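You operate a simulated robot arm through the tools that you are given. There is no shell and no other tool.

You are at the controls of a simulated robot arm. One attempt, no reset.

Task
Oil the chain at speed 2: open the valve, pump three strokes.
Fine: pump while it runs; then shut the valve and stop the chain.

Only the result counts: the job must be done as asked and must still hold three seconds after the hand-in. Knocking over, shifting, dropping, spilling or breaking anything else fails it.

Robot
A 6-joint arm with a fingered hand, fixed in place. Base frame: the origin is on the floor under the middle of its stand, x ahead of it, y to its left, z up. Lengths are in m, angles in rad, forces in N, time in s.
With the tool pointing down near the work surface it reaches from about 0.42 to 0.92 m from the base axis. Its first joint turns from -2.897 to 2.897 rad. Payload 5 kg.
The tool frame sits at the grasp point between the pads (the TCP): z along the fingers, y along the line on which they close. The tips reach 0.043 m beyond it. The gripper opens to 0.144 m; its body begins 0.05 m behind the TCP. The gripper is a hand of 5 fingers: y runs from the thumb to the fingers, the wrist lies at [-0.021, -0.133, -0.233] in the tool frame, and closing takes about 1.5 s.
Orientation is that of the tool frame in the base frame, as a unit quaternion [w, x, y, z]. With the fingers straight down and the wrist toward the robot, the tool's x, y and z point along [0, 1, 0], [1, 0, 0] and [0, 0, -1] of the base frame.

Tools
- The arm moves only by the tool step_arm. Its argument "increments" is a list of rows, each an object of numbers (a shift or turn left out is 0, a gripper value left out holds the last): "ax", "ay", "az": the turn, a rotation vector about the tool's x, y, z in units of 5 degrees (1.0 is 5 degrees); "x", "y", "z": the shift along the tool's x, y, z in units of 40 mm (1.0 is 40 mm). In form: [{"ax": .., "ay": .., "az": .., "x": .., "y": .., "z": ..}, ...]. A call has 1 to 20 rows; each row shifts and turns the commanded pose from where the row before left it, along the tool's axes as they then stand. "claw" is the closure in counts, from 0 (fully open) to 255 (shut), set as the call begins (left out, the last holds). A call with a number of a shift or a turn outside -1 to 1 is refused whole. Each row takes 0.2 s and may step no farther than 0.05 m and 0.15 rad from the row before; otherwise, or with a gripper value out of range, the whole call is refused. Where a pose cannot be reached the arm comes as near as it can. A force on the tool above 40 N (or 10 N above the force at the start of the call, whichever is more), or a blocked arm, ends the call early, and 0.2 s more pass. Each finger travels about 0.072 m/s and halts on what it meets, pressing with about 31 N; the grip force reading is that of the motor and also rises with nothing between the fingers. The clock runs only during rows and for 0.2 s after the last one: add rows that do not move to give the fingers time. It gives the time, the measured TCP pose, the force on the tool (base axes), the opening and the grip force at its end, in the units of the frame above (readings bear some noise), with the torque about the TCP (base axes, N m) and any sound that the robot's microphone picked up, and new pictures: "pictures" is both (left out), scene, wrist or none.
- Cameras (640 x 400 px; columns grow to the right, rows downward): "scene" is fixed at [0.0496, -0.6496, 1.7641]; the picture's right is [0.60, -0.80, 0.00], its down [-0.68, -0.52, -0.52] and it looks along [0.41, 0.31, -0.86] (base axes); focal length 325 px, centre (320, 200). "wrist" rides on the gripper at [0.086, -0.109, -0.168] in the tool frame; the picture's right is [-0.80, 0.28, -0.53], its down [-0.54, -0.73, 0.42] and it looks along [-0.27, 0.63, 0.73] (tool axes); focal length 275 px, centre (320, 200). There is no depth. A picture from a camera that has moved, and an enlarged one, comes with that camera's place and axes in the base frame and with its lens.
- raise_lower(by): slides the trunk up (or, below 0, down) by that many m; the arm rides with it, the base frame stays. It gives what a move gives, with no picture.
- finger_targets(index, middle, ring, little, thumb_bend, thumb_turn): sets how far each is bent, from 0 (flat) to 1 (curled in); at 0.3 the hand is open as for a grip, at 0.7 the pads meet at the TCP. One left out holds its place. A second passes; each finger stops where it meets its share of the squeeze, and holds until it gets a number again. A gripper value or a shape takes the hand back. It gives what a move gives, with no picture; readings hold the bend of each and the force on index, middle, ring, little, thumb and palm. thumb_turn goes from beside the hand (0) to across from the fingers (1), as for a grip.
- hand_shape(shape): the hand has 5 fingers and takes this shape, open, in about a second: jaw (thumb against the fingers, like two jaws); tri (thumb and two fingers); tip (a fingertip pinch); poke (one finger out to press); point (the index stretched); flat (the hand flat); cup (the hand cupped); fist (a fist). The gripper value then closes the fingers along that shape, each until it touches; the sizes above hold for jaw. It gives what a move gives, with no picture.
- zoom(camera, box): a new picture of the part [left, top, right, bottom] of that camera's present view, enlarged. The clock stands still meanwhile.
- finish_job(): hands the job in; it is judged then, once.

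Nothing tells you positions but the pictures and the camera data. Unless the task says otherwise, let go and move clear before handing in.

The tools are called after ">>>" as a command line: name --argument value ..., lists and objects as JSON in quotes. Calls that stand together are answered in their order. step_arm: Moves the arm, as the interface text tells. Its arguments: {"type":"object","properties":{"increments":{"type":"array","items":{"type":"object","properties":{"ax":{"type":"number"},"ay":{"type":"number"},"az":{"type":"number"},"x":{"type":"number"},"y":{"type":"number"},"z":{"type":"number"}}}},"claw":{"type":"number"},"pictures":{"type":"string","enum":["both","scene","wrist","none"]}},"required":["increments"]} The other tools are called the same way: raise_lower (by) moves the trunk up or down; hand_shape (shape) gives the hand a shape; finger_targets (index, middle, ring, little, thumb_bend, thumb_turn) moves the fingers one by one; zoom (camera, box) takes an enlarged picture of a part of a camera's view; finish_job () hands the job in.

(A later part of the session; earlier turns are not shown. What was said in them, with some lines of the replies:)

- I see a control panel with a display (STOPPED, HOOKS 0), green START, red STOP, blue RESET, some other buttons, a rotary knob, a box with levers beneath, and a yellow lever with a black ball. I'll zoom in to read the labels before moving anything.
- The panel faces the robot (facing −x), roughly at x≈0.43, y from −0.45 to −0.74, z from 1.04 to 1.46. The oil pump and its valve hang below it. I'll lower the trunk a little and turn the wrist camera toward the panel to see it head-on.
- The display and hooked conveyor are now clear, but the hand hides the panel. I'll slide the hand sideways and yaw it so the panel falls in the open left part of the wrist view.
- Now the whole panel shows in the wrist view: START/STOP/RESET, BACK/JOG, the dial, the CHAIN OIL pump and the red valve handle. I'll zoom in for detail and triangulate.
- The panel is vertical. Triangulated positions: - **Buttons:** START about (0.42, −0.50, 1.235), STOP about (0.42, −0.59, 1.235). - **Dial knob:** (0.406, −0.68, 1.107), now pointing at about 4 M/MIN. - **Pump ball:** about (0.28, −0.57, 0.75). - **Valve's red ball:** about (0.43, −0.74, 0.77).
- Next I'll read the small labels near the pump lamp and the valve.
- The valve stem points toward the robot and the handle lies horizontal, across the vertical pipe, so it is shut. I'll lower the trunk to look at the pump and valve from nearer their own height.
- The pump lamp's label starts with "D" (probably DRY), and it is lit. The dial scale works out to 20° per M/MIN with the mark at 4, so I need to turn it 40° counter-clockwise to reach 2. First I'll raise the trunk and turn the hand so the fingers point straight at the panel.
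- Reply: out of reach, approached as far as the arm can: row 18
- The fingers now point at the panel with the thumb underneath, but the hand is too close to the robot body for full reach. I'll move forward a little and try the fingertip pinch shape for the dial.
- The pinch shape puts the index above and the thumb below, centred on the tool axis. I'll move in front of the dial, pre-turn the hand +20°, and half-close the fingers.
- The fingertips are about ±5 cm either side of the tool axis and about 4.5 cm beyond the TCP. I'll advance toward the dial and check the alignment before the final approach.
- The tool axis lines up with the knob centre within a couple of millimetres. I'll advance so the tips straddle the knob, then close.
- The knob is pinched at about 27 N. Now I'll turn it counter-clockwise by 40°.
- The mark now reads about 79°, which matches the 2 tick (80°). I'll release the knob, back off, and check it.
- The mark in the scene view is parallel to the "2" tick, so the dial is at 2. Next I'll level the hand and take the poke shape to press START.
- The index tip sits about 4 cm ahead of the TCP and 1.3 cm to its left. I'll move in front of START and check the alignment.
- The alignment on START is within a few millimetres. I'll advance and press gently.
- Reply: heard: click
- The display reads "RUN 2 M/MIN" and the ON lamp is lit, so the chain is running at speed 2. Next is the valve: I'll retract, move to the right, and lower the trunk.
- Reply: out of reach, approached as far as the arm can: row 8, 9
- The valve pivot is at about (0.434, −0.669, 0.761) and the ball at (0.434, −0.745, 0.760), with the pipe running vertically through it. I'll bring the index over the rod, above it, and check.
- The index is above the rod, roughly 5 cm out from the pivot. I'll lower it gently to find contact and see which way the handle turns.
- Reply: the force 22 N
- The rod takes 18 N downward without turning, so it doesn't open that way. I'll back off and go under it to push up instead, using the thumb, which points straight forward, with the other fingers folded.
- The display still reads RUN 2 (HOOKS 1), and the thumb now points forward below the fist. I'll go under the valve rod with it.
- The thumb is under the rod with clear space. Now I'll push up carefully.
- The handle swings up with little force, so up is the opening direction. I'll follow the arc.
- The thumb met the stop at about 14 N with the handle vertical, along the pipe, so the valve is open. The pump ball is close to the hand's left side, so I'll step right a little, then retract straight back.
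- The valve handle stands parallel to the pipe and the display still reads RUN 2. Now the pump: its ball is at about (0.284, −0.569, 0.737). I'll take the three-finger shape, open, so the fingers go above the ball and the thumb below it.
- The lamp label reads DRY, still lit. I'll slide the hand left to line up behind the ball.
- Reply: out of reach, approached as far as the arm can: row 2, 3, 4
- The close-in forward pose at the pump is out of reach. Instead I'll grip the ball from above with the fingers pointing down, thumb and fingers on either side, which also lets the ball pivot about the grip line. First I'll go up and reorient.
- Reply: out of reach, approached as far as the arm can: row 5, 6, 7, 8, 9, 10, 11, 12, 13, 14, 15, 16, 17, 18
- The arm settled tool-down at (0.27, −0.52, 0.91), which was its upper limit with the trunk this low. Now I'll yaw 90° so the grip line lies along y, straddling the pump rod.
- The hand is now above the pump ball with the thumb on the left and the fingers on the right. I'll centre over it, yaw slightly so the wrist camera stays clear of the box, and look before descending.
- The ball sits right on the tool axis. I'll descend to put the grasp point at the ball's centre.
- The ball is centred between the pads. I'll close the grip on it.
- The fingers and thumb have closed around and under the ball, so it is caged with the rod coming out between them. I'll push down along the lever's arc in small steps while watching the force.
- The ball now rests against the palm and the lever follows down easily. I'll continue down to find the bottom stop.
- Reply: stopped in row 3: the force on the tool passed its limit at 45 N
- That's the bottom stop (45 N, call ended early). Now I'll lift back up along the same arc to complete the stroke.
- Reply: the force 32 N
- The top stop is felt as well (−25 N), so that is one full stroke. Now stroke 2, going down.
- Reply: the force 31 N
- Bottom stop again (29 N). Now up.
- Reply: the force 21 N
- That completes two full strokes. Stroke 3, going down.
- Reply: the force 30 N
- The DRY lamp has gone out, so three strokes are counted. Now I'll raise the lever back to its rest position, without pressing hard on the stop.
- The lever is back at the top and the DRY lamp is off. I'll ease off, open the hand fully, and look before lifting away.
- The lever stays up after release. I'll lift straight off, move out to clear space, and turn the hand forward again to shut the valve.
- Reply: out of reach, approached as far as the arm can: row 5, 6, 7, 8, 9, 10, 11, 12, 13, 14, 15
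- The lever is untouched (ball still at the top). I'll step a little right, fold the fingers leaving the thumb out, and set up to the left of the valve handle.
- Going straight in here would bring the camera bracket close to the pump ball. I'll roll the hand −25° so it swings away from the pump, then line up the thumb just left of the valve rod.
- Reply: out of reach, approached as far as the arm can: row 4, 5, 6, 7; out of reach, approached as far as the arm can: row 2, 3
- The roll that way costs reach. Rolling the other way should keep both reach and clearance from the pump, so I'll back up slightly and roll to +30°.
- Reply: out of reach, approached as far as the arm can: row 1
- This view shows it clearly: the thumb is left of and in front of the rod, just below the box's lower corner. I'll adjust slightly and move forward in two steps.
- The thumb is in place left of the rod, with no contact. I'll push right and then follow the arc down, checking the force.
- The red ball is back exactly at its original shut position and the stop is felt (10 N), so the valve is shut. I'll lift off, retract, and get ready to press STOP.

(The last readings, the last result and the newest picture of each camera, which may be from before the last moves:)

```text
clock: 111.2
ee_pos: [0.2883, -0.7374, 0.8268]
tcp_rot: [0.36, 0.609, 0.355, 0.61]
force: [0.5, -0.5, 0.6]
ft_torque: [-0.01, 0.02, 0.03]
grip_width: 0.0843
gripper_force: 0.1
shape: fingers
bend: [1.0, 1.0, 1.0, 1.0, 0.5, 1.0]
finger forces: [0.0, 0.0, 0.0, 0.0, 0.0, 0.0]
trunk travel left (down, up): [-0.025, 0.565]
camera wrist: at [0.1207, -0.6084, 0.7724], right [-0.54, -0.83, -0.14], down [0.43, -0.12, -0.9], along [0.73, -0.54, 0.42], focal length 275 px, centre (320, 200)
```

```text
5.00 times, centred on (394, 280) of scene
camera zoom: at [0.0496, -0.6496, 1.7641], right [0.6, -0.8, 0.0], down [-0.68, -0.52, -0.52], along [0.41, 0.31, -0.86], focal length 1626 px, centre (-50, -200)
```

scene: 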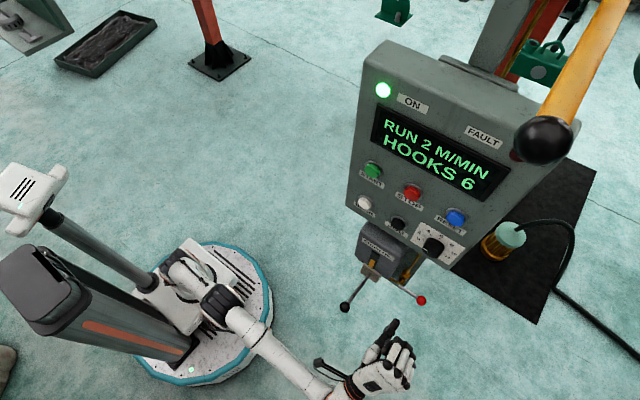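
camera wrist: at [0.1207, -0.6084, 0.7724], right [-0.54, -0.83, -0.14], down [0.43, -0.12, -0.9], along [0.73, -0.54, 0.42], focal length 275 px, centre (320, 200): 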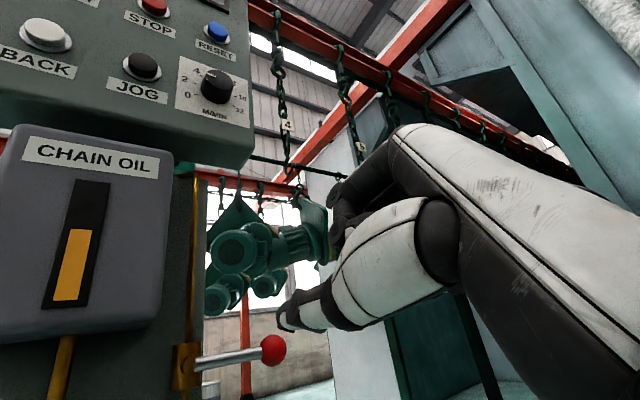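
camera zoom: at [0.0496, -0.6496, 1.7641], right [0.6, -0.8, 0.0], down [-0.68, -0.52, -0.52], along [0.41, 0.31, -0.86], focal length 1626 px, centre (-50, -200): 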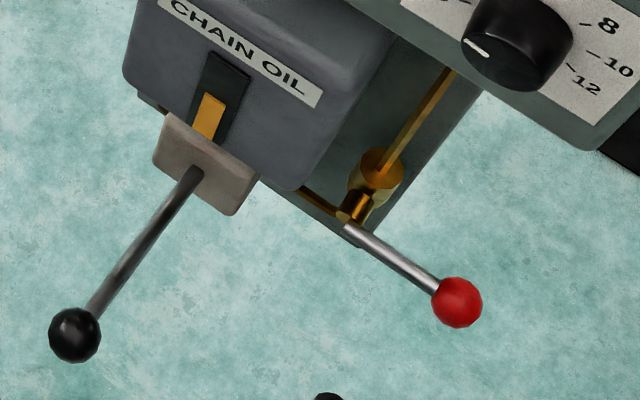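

The valve is shut, the DRY lamp is off, and the pump lever is up. Now I'll raise the trunk, level the hand, and extend only the index.

>>> raise_lower --by 0.33

>>> finger_targets --index 0.7 --middle 1.0 --ring 1.0 --little 1.0 --thumb_bend 1.0

>>> step_arm --increments '[{"az": -0.98}, {"az": -0.98}, {"az": -0.98}, {"az": -0.98}, {"az": -0.98}, {"az": -0.94}, {}]'

```text
clock: 114.4
ee_pos: [0.2885, -0.7376, 1.1576]
tcp_rot: [0.36, 0.609, 0.356, 0.611]
force: [-0.2, -1.0, -0.5]
ft_torque: [0.01, 0.03, -0.04]
grip_width: 0.0843
gripper_force: 0.1
shape: fingers
bend: [1.0, 1.0, 1.0, 1.0, 0.5, 1.0]
finger forces: [0.1, 0.0, 0.0, 0.1, 0.0, 0.1]
trunk travel left (down, up): [-0.355, 0.235]
```

```text
clock: 115.4
ee_pos: [0.2879, -0.7376, 1.1561]
tcp_rot: [0.36, 0.609, 0.357, 0.611]
force: [1.0, -0.4, 0.4]
ft_torque: [-0.03, 0.03, 0.0]
grip_width: 0.0402
gripper_force: 0.0
shape: fingers
bend: [0.96, 1.0, 1.0, 1.0, 0.9, 1.0]
finger forces: [0.0, 0.1, 0.1, 0.0, 0.0, 0.0]
trunk travel left (down, up): [-0.355, 0.235]
```

```text
clock: 117.0
ee_pos: [0.2887, -0.7388, 1.157]
tcp_rot: [0.502, 0.499, 0.498, 0.5]
force: [-0.6, 0.7, 0.6]
ft_torque: [0.0, -0.02, 0.03]
grip_width: 0.0407
gripper_force: 0.1
shape: fingers
bend: [0.96, 1.0, 1.0, 1.0, 0.9, 1.0]
finger forces: [0.0, 0.0, 0.0, 0.1, 0.0, 0.0]
trunk travel left (down, up): [-0.355, 0.235]
camera wrist: at [0.1212, -0.6513, 1.0465], right [-0.54, -0.79, 0.28], down [0.43, -0.55, -0.72], along [0.73, -0.27, 0.63], focal length 275 px, centre (320, 200)
```

scene: 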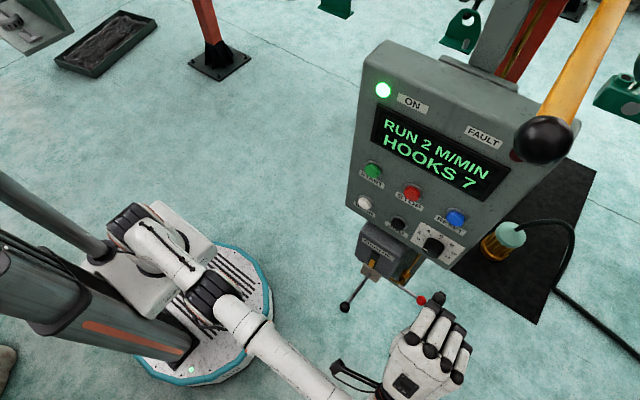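
wrist: 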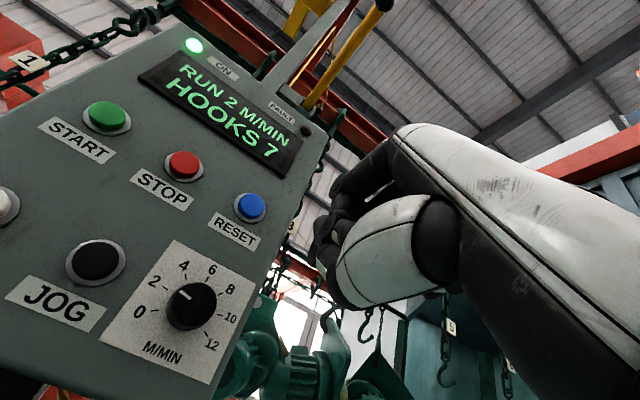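

The thumb is trapping the index. I'll open the thumb first, then extend the index, then fold the thumb.

>>> finger_targets --thumb_bend 0.3

>>> finger_targets --index 0.7

>>> finger_targets --thumb_bend 1.0

>>> step_arm --increments '[{"x": 0.84, "y": 0.46}, {"x": 0.84, "y": 0.46}, {"x": 0.84, "y": 0.46}, {"x": 0.85, "y": 0.45}, {"z": 1}, {}]'

>>> zoom --camera "wrist" --box '[190, 130, 390, 290]'

>>> zoom --camera "scene" --box '[340, 150, 468, 230]'

```text
clock: 118.0
ee_pos: [0.2885, -0.7378, 1.1565]
tcp_rot: [0.503, 0.499, 0.498, 0.5]
force: [-0.5, 0.4, -0.9]
ft_torque: [0.04, 0.0, 0.01]
grip_width: 0.0779
gripper_force: 0.1
shape: fingers
bend: [0.7, 1.0, 1.0, 1.0, 0.3, 0.98]
finger forces: [0.0, 0.0, 0.0, 0.0, 0.1, 0.0]
trunk travel left (down, up): [-0.355, 0.235]
```

```text
clock: 119.0
ee_pos: [0.2891, -0.7376, 1.1564]
tcp_rot: [0.502, 0.499, 0.498, 0.5]
force: [0.5, -0.5, 0.0]
ft_torque: [0.03, 0.0, 0.01]
grip_width: 0.0778
gripper_force: 0.1
shape: fingers
bend: [0.7, 1.0, 1.0, 1.0, 0.3, 0.98]
finger forces: [0.0, 0.0, 0.1, 0.0, 0.0, 0.0]
trunk travel left (down, up): [-0.355, 0.235]
```

```text
clock: 120.0
ee_pos: [0.2889, -0.7378, 1.1567]
tcp_rot: [0.503, 0.5, 0.498, 0.5]
force: [0.0, -0.7, 0.4]
ft_torque: [0.0, 0.0, -0.03]
grip_width: 0.0163
gripper_force: 0.1
shape: fingers
bend: [0.53, 1.0, 1.0, 1.0, 0.89, 1.0]
finger forces: [0.0, 0.0, 0.1, 0.0, 0.1, 0.1]
trunk travel left (down, up): [-0.355, 0.235]
```

```text
clock: 121.4
ee_pos: [0.3281, -0.602, 1.2297]
tcp_rot: [0.502, 0.499, 0.498, 0.501]
force: [1.9, -0.8, 0.1]
ft_torque: [0.03, -0.04, 0.03]
grip_width: 0.0167
gripper_force: 0.0
shape: fingers
bend: [0.52, 1.0, 1.0, 1.0, 0.89, 1.0]
finger forces: [0.0, 0.1, 0.0, 0.0, 0.1, 0.0]
trunk travel left (down, up): [-0.355, 0.235]
camera wrist: at [0.1608, -0.5153, 1.121], right [-0.54, -0.79, 0.28], down [0.42, -0.54, -0.72], along [0.73, -0.27, 0.63], focal length 275 px, centre (320, 200)
```

scene: 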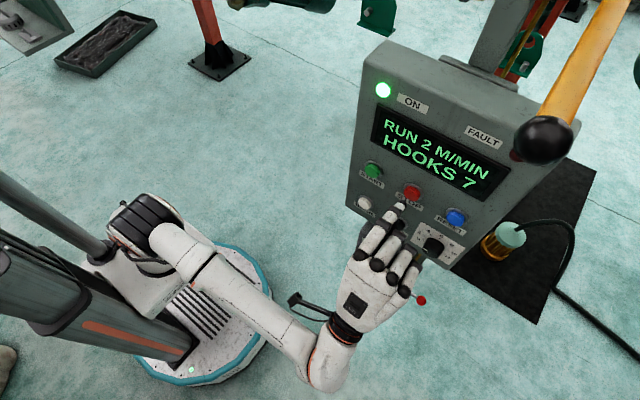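
wrist: 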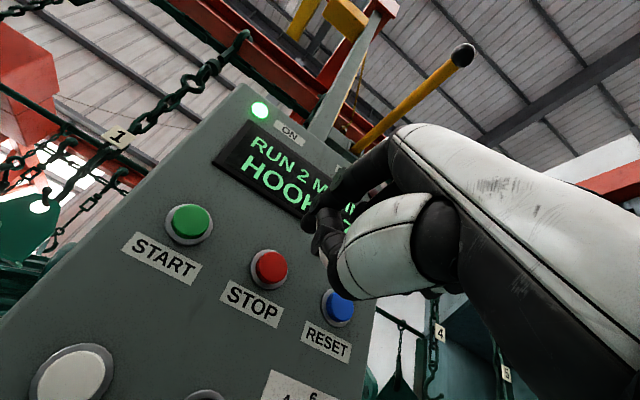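

```text
2.50 times, centred on (290, 210) of wrist
camera zoom: at [0.1608, -0.5153, 1.121], right [-0.54, -0.79, 0.28], down [0.42, -0.54, -0.72], along [0.73, -0.27, 0.63], focal length 688 px, centre (395, 175)
```

zoom: 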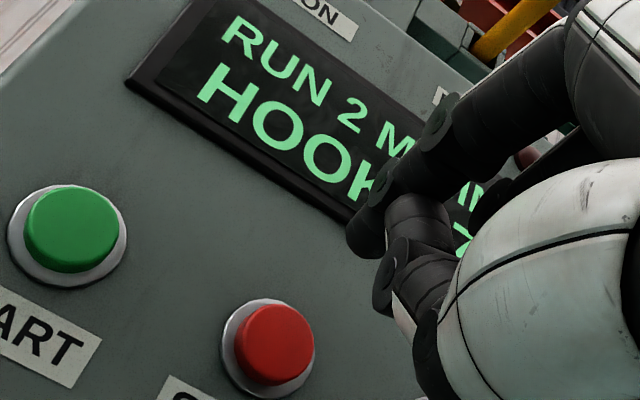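

```text
5.00 times, centred on (404, 190) of scene
camera zoom: at [0.0496, -0.6496, 1.7641], right [0.6, -0.8, 0.0], down [-0.68, -0.52, -0.52], along [0.41, 0.31, -0.86], focal length 1626 px, centre (-100, 250)
```

zoom: 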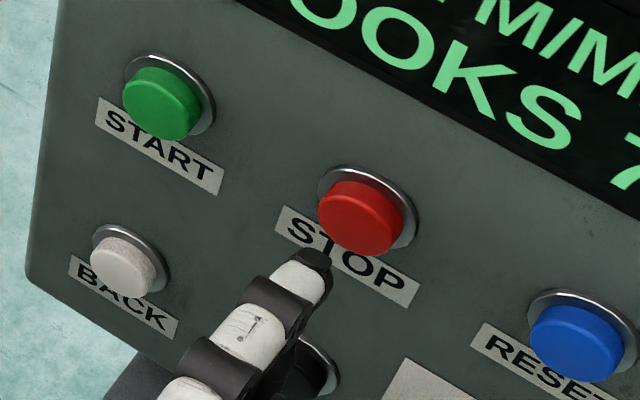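

The thumb still crowds the index. I'll use the poke shape, which worked before, with the middle folded.

>>> hand_shape --shape "poke"

>>> finger_targets --middle 1.0

>>> step_arm --increments '[{}]'

>>> zoom --camera "wrist" --box '[190, 130, 390, 290]'

>>> zoom --camera "scene" --box '[340, 150, 468, 230]'

```text
clock: 122.3
ee_pos: [0.3271, -0.6021, 1.2309]
tcp_rot: [0.503, 0.5, 0.498, 0.5]
force: [0.7, -0.6, 0.0]
ft_torque: [0.03, -0.02, 0.02]
grip_width: 0.0001
gripper_force: 0.0
shape: poke
bend: [0.7, 0.7, 0.99, 0.99, 1.0, 1.0]
finger forces: [0.0, 0.0, 0.1, 0.0, 0.1, 0.1]
trunk travel left (down, up): [-0.355, 0.235]
```

```text
clock: 123.3
ee_pos: [0.3274, -0.6016, 1.2315]
tcp_rot: [0.502, 0.5, 0.498, 0.5]
force: [-0.8, -0.1, 0.6]
ft_torque: [-0.03, 0.01, -0.01]
grip_width: 0.0488
gripper_force: 0.0
shape: fingers
bend: [0.7, 1.0, 0.99, 0.99, 1.0, 1.0]
finger forces: [0.0, 0.1, 0.1, 0.1, 0.1, 0.1]
trunk travel left (down, up): [-0.355, 0.235]
```

```text
clock: 123.7
ee_pos: [0.3278, -0.6032, 1.231]
tcp_rot: [0.502, 0.499, 0.498, 0.501]
force: [-0.2, 0.0, 0.0]
ft_torque: [-0.05, 0.02, 0.01]
grip_width: 0.0488
gripper_force: 0.0
shape: fingers
bend: [0.7, 1.0, 0.99, 0.99, 1.0, 1.0]
finger forces: [0.0, 0.1, 0.0, 0.0, 0.1, 0.1]
trunk travel left (down, up): [-0.355, 0.235]
camera wrist: at [0.1603, -0.5154, 1.1212], right [-0.54, -0.79, 0.28], down [0.43, -0.54, -0.72], along [0.73, -0.27, 0.63], focal length 275 px, centre (320, 200)
```

scene: 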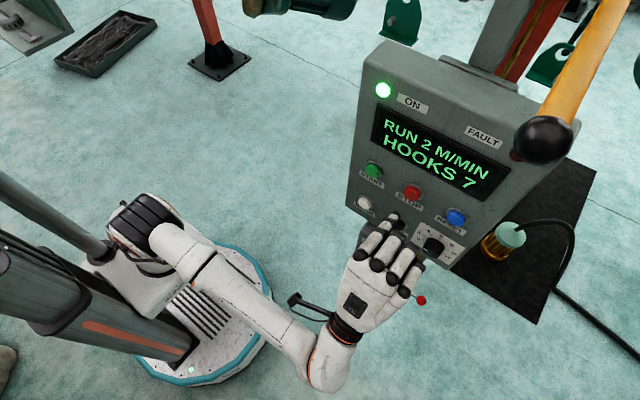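
wrist: 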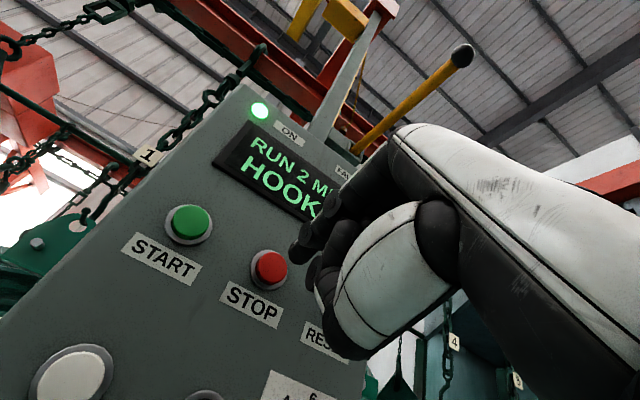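

```text
2.50 times, centred on (290, 210) of wrist
camera zoom: at [0.1603, -0.5154, 1.1212], right [-0.54, -0.79, 0.28], down [0.43, -0.54, -0.72], along [0.73, -0.27, 0.63], focal length 688 px, centre (395, 175)
```

zoom: 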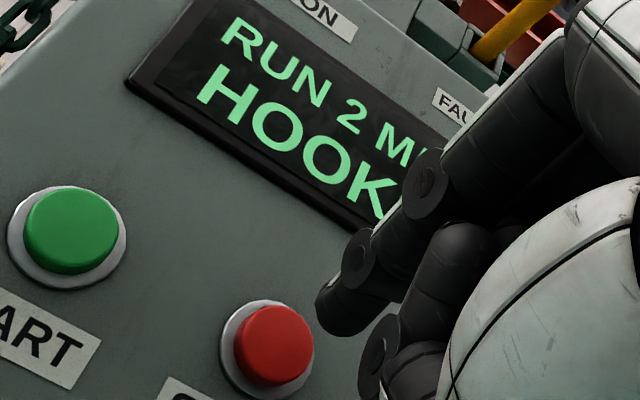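

```text
5.00 times, centred on (404, 190) of scene
camera zoom: at [0.0496, -0.6496, 1.7641], right [0.6, -0.8, 0.0], down [-0.68, -0.52, -0.52], along [0.41, 0.31, -0.86], focal length 1626 px, centre (-100, 250)
```

zoom: 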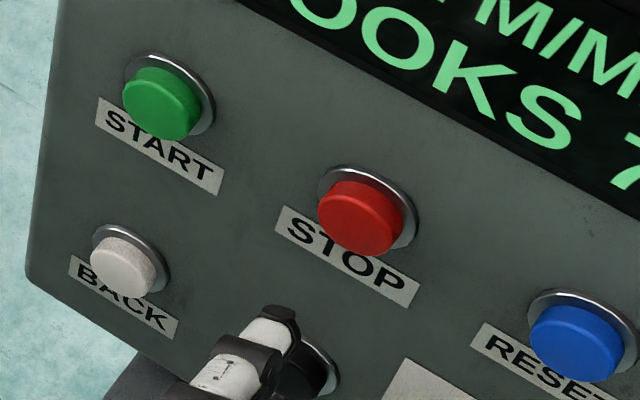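

The index is lined up on STOP just as it was for START. I'll press it.

>>> step_arm --increments '[{"z": 0.9}, {"z": 0.2}, {"z": 0.12}]'

```text
clock: 124.5
ee_pos: [0.3772, -0.602, 1.2302]
tcp_rot: [0.502, 0.499, 0.499, 0.5]
force: [-3.4, 1.1, 0.0]
ft_torque: [-0.01, -0.01, 0.04]
grip_width: 0.0483
gripper_force: 1.6
shape: fingers
bend: [0.7, 1.0, 0.99, 0.99, 1.0, 1.0]
finger forces: [2.7, 0.0, 0.1, 0.1, 0.0, 0.0]
trunk travel left (down, up): [-0.355, 0.235]
heard: click
camera wrist: at [0.2097, -0.5141, 1.1209], right [-0.54, -0.79, 0.28], down [0.43, -0.55, -0.72], along [0.73, -0.27, 0.63], focal length 275 px, centre (320, 200)
```

scene: 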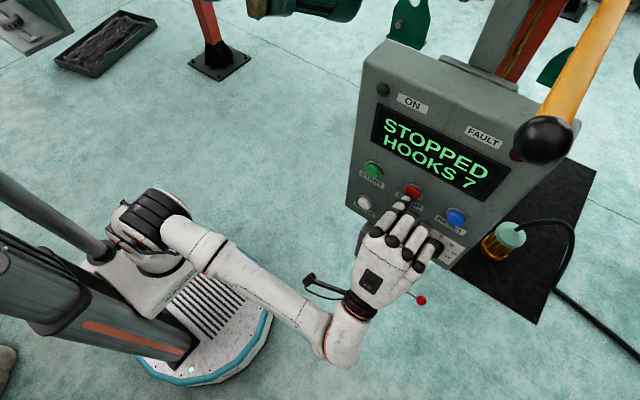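
wrist: 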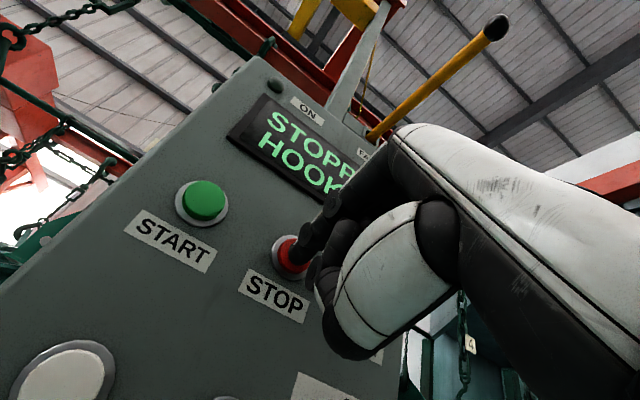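

The chain is STOPPED and the click was heard. I'll retract well clear and check the final state: valve, pump, lamp and dial.

>>> step_arm --increments '[{"z": -0.8}, {"z": -1}, {"z": -1}, {}, {}]'

>>> zoom --camera "scene" --box '[330, 240, 458, 320]'

>>> zoom --camera "scene" --box '[340, 60, 530, 210]'

```text
clock: 125.7
ee_pos: [0.2641, -0.602, 1.2297]
tcp_rot: [0.502, 0.499, 0.499, 0.501]
force: [0.7, -0.6, 1.0]
ft_torque: [0.01, -0.01, 0.01]
grip_width: 0.0485
gripper_force: 0.0
shape: fingers
bend: [0.7, 1.0, 0.99, 0.99, 1.0, 1.0]
finger forces: [0.1, 0.0, 0.1, 0.0, 0.0, 0.1]
trunk travel left (down, up): [-0.355, 0.235]
camera wrist: at [0.097, -0.515, 1.1201], right [-0.54, -0.79, 0.28], down [0.43, -0.54, -0.72], along [0.73, -0.27, 0.63], focal length 275 px, centre (320, 200)
```

scene: 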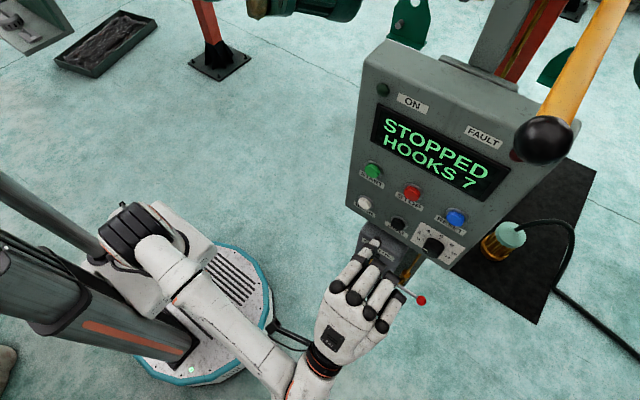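
wrist: 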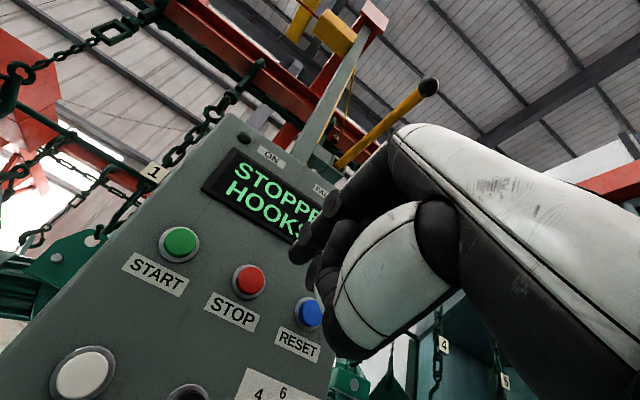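

```text
5.00 times, centred on (394, 280) of scene
camera zoom: at [0.0496, -0.6496, 1.7641], right [0.6, -0.8, 0.0], down [-0.68, -0.52, -0.52], along [0.41, 0.31, -0.86], focal length 1626 px, centre (-50, -200)
```

zoom: 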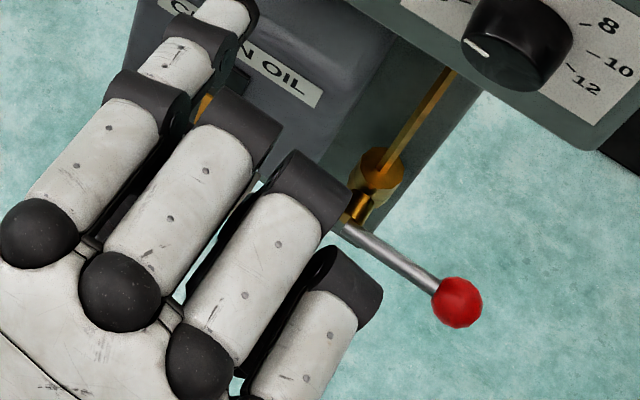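

```text
2.67 times, centred on (435, 135) of scene
camera zoom: at [0.0496, -0.6496, 1.7641], right [0.6, -0.8, 0.0], down [-0.68, -0.52, -0.52], along [0.41, 0.31, -0.86], focal length 867 px, centre (13, 373)
```

zoom: 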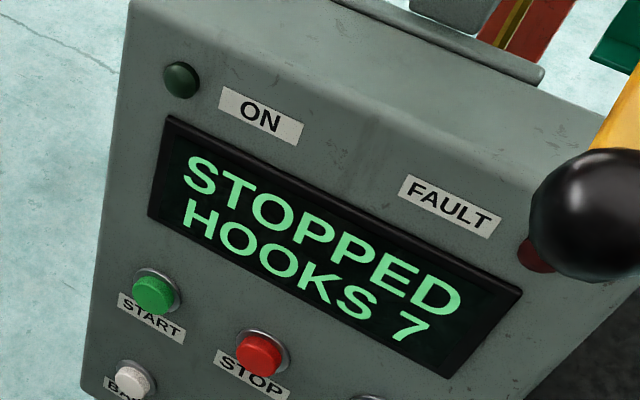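

>>> step_arm --increments '[{"x": 0.9}, {"x": 0.9}, {"x": 0.9}, {}, {}]'

>>> zoom --camera "scene" --box '[320, 220, 480, 320]'

```text
clock: 126.9
ee_pos: [0.265, -0.4969, 1.2318]
tcp_rot: [0.503, 0.499, 0.498, 0.501]
force: [0.3, 0.4, -0.7]
ft_torque: [-0.02, 0.0, 0.02]
grip_width: 0.0487
gripper_force: 0.1
shape: fingers
bend: [0.7, 1.0, 0.99, 0.99, 1.0, 1.0]
finger forces: [0.0, 0.0, 0.0, 0.0, 0.0, 0.1]
trunk travel left (down, up): [-0.355, 0.235]
camera wrist: at [0.0977, -0.4105, 1.1219], right [-0.54, -0.79, 0.28], down [0.43, -0.54, -0.72], along [0.73, -0.27, 0.63], focal length 275 px, centre (320, 200)
```

scene: 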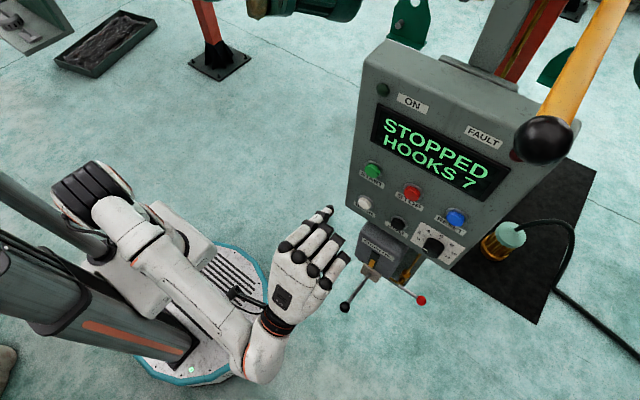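
wrist: 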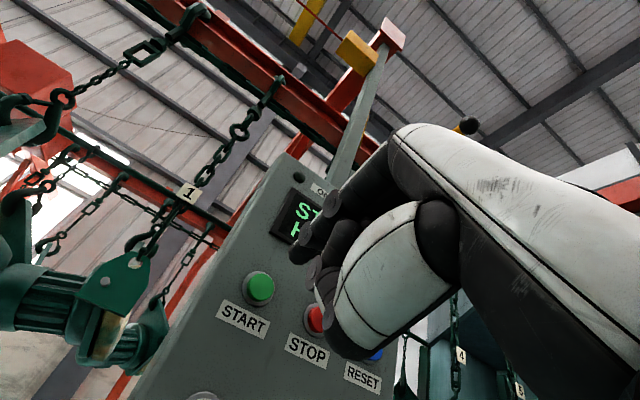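

```text
4.00 times, centred on (400, 270) of scene
camera zoom: at [0.0496, -0.6496, 1.7641], right [0.6, -0.8, 0.0], down [-0.68, -0.52, -0.52], along [0.41, 0.31, -0.86], focal length 1301 px, centre (0, -80)
```

zoom: 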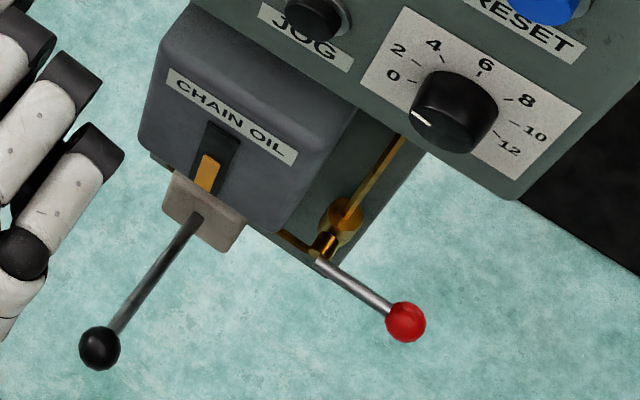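

Everything checks out: the display reads STOPPED, the ON lamp is off, and the FAULT lamp is not lit. The valve is shut, the pump lever is at rest with the DRY lamp out, the dial is at 2, and the hand is clear. I'm handing in.

>>> finish_job

```text
The job is handed in.
```

The chain was oiled at speed 2, and the valve is now shut and the chain stopped. I've handed the job in; no verdict came back.

- **Speed:** I turned the dial from 4 to 2 before starting, and the display read "RUN 2 M/MIN" whenever I checked until I pressed STOP.
- **Oiling:** I started the chain and opened the valve. I then pumped three full strokes, each from the top stop to the bottom stop. The DRY lamp went out on the third.
- **Shut-down:** I put the pump lever back up and shut the valve against its stop. Then I pressed STOP, and the display read "STOPPED".

The FAULT lamp was not lit at the end, and the hand is clear of the equipment. While finding which way the valve opens, I pressed its handle against the closed stop with about 19 N. It didn't move, and I saw no damage.
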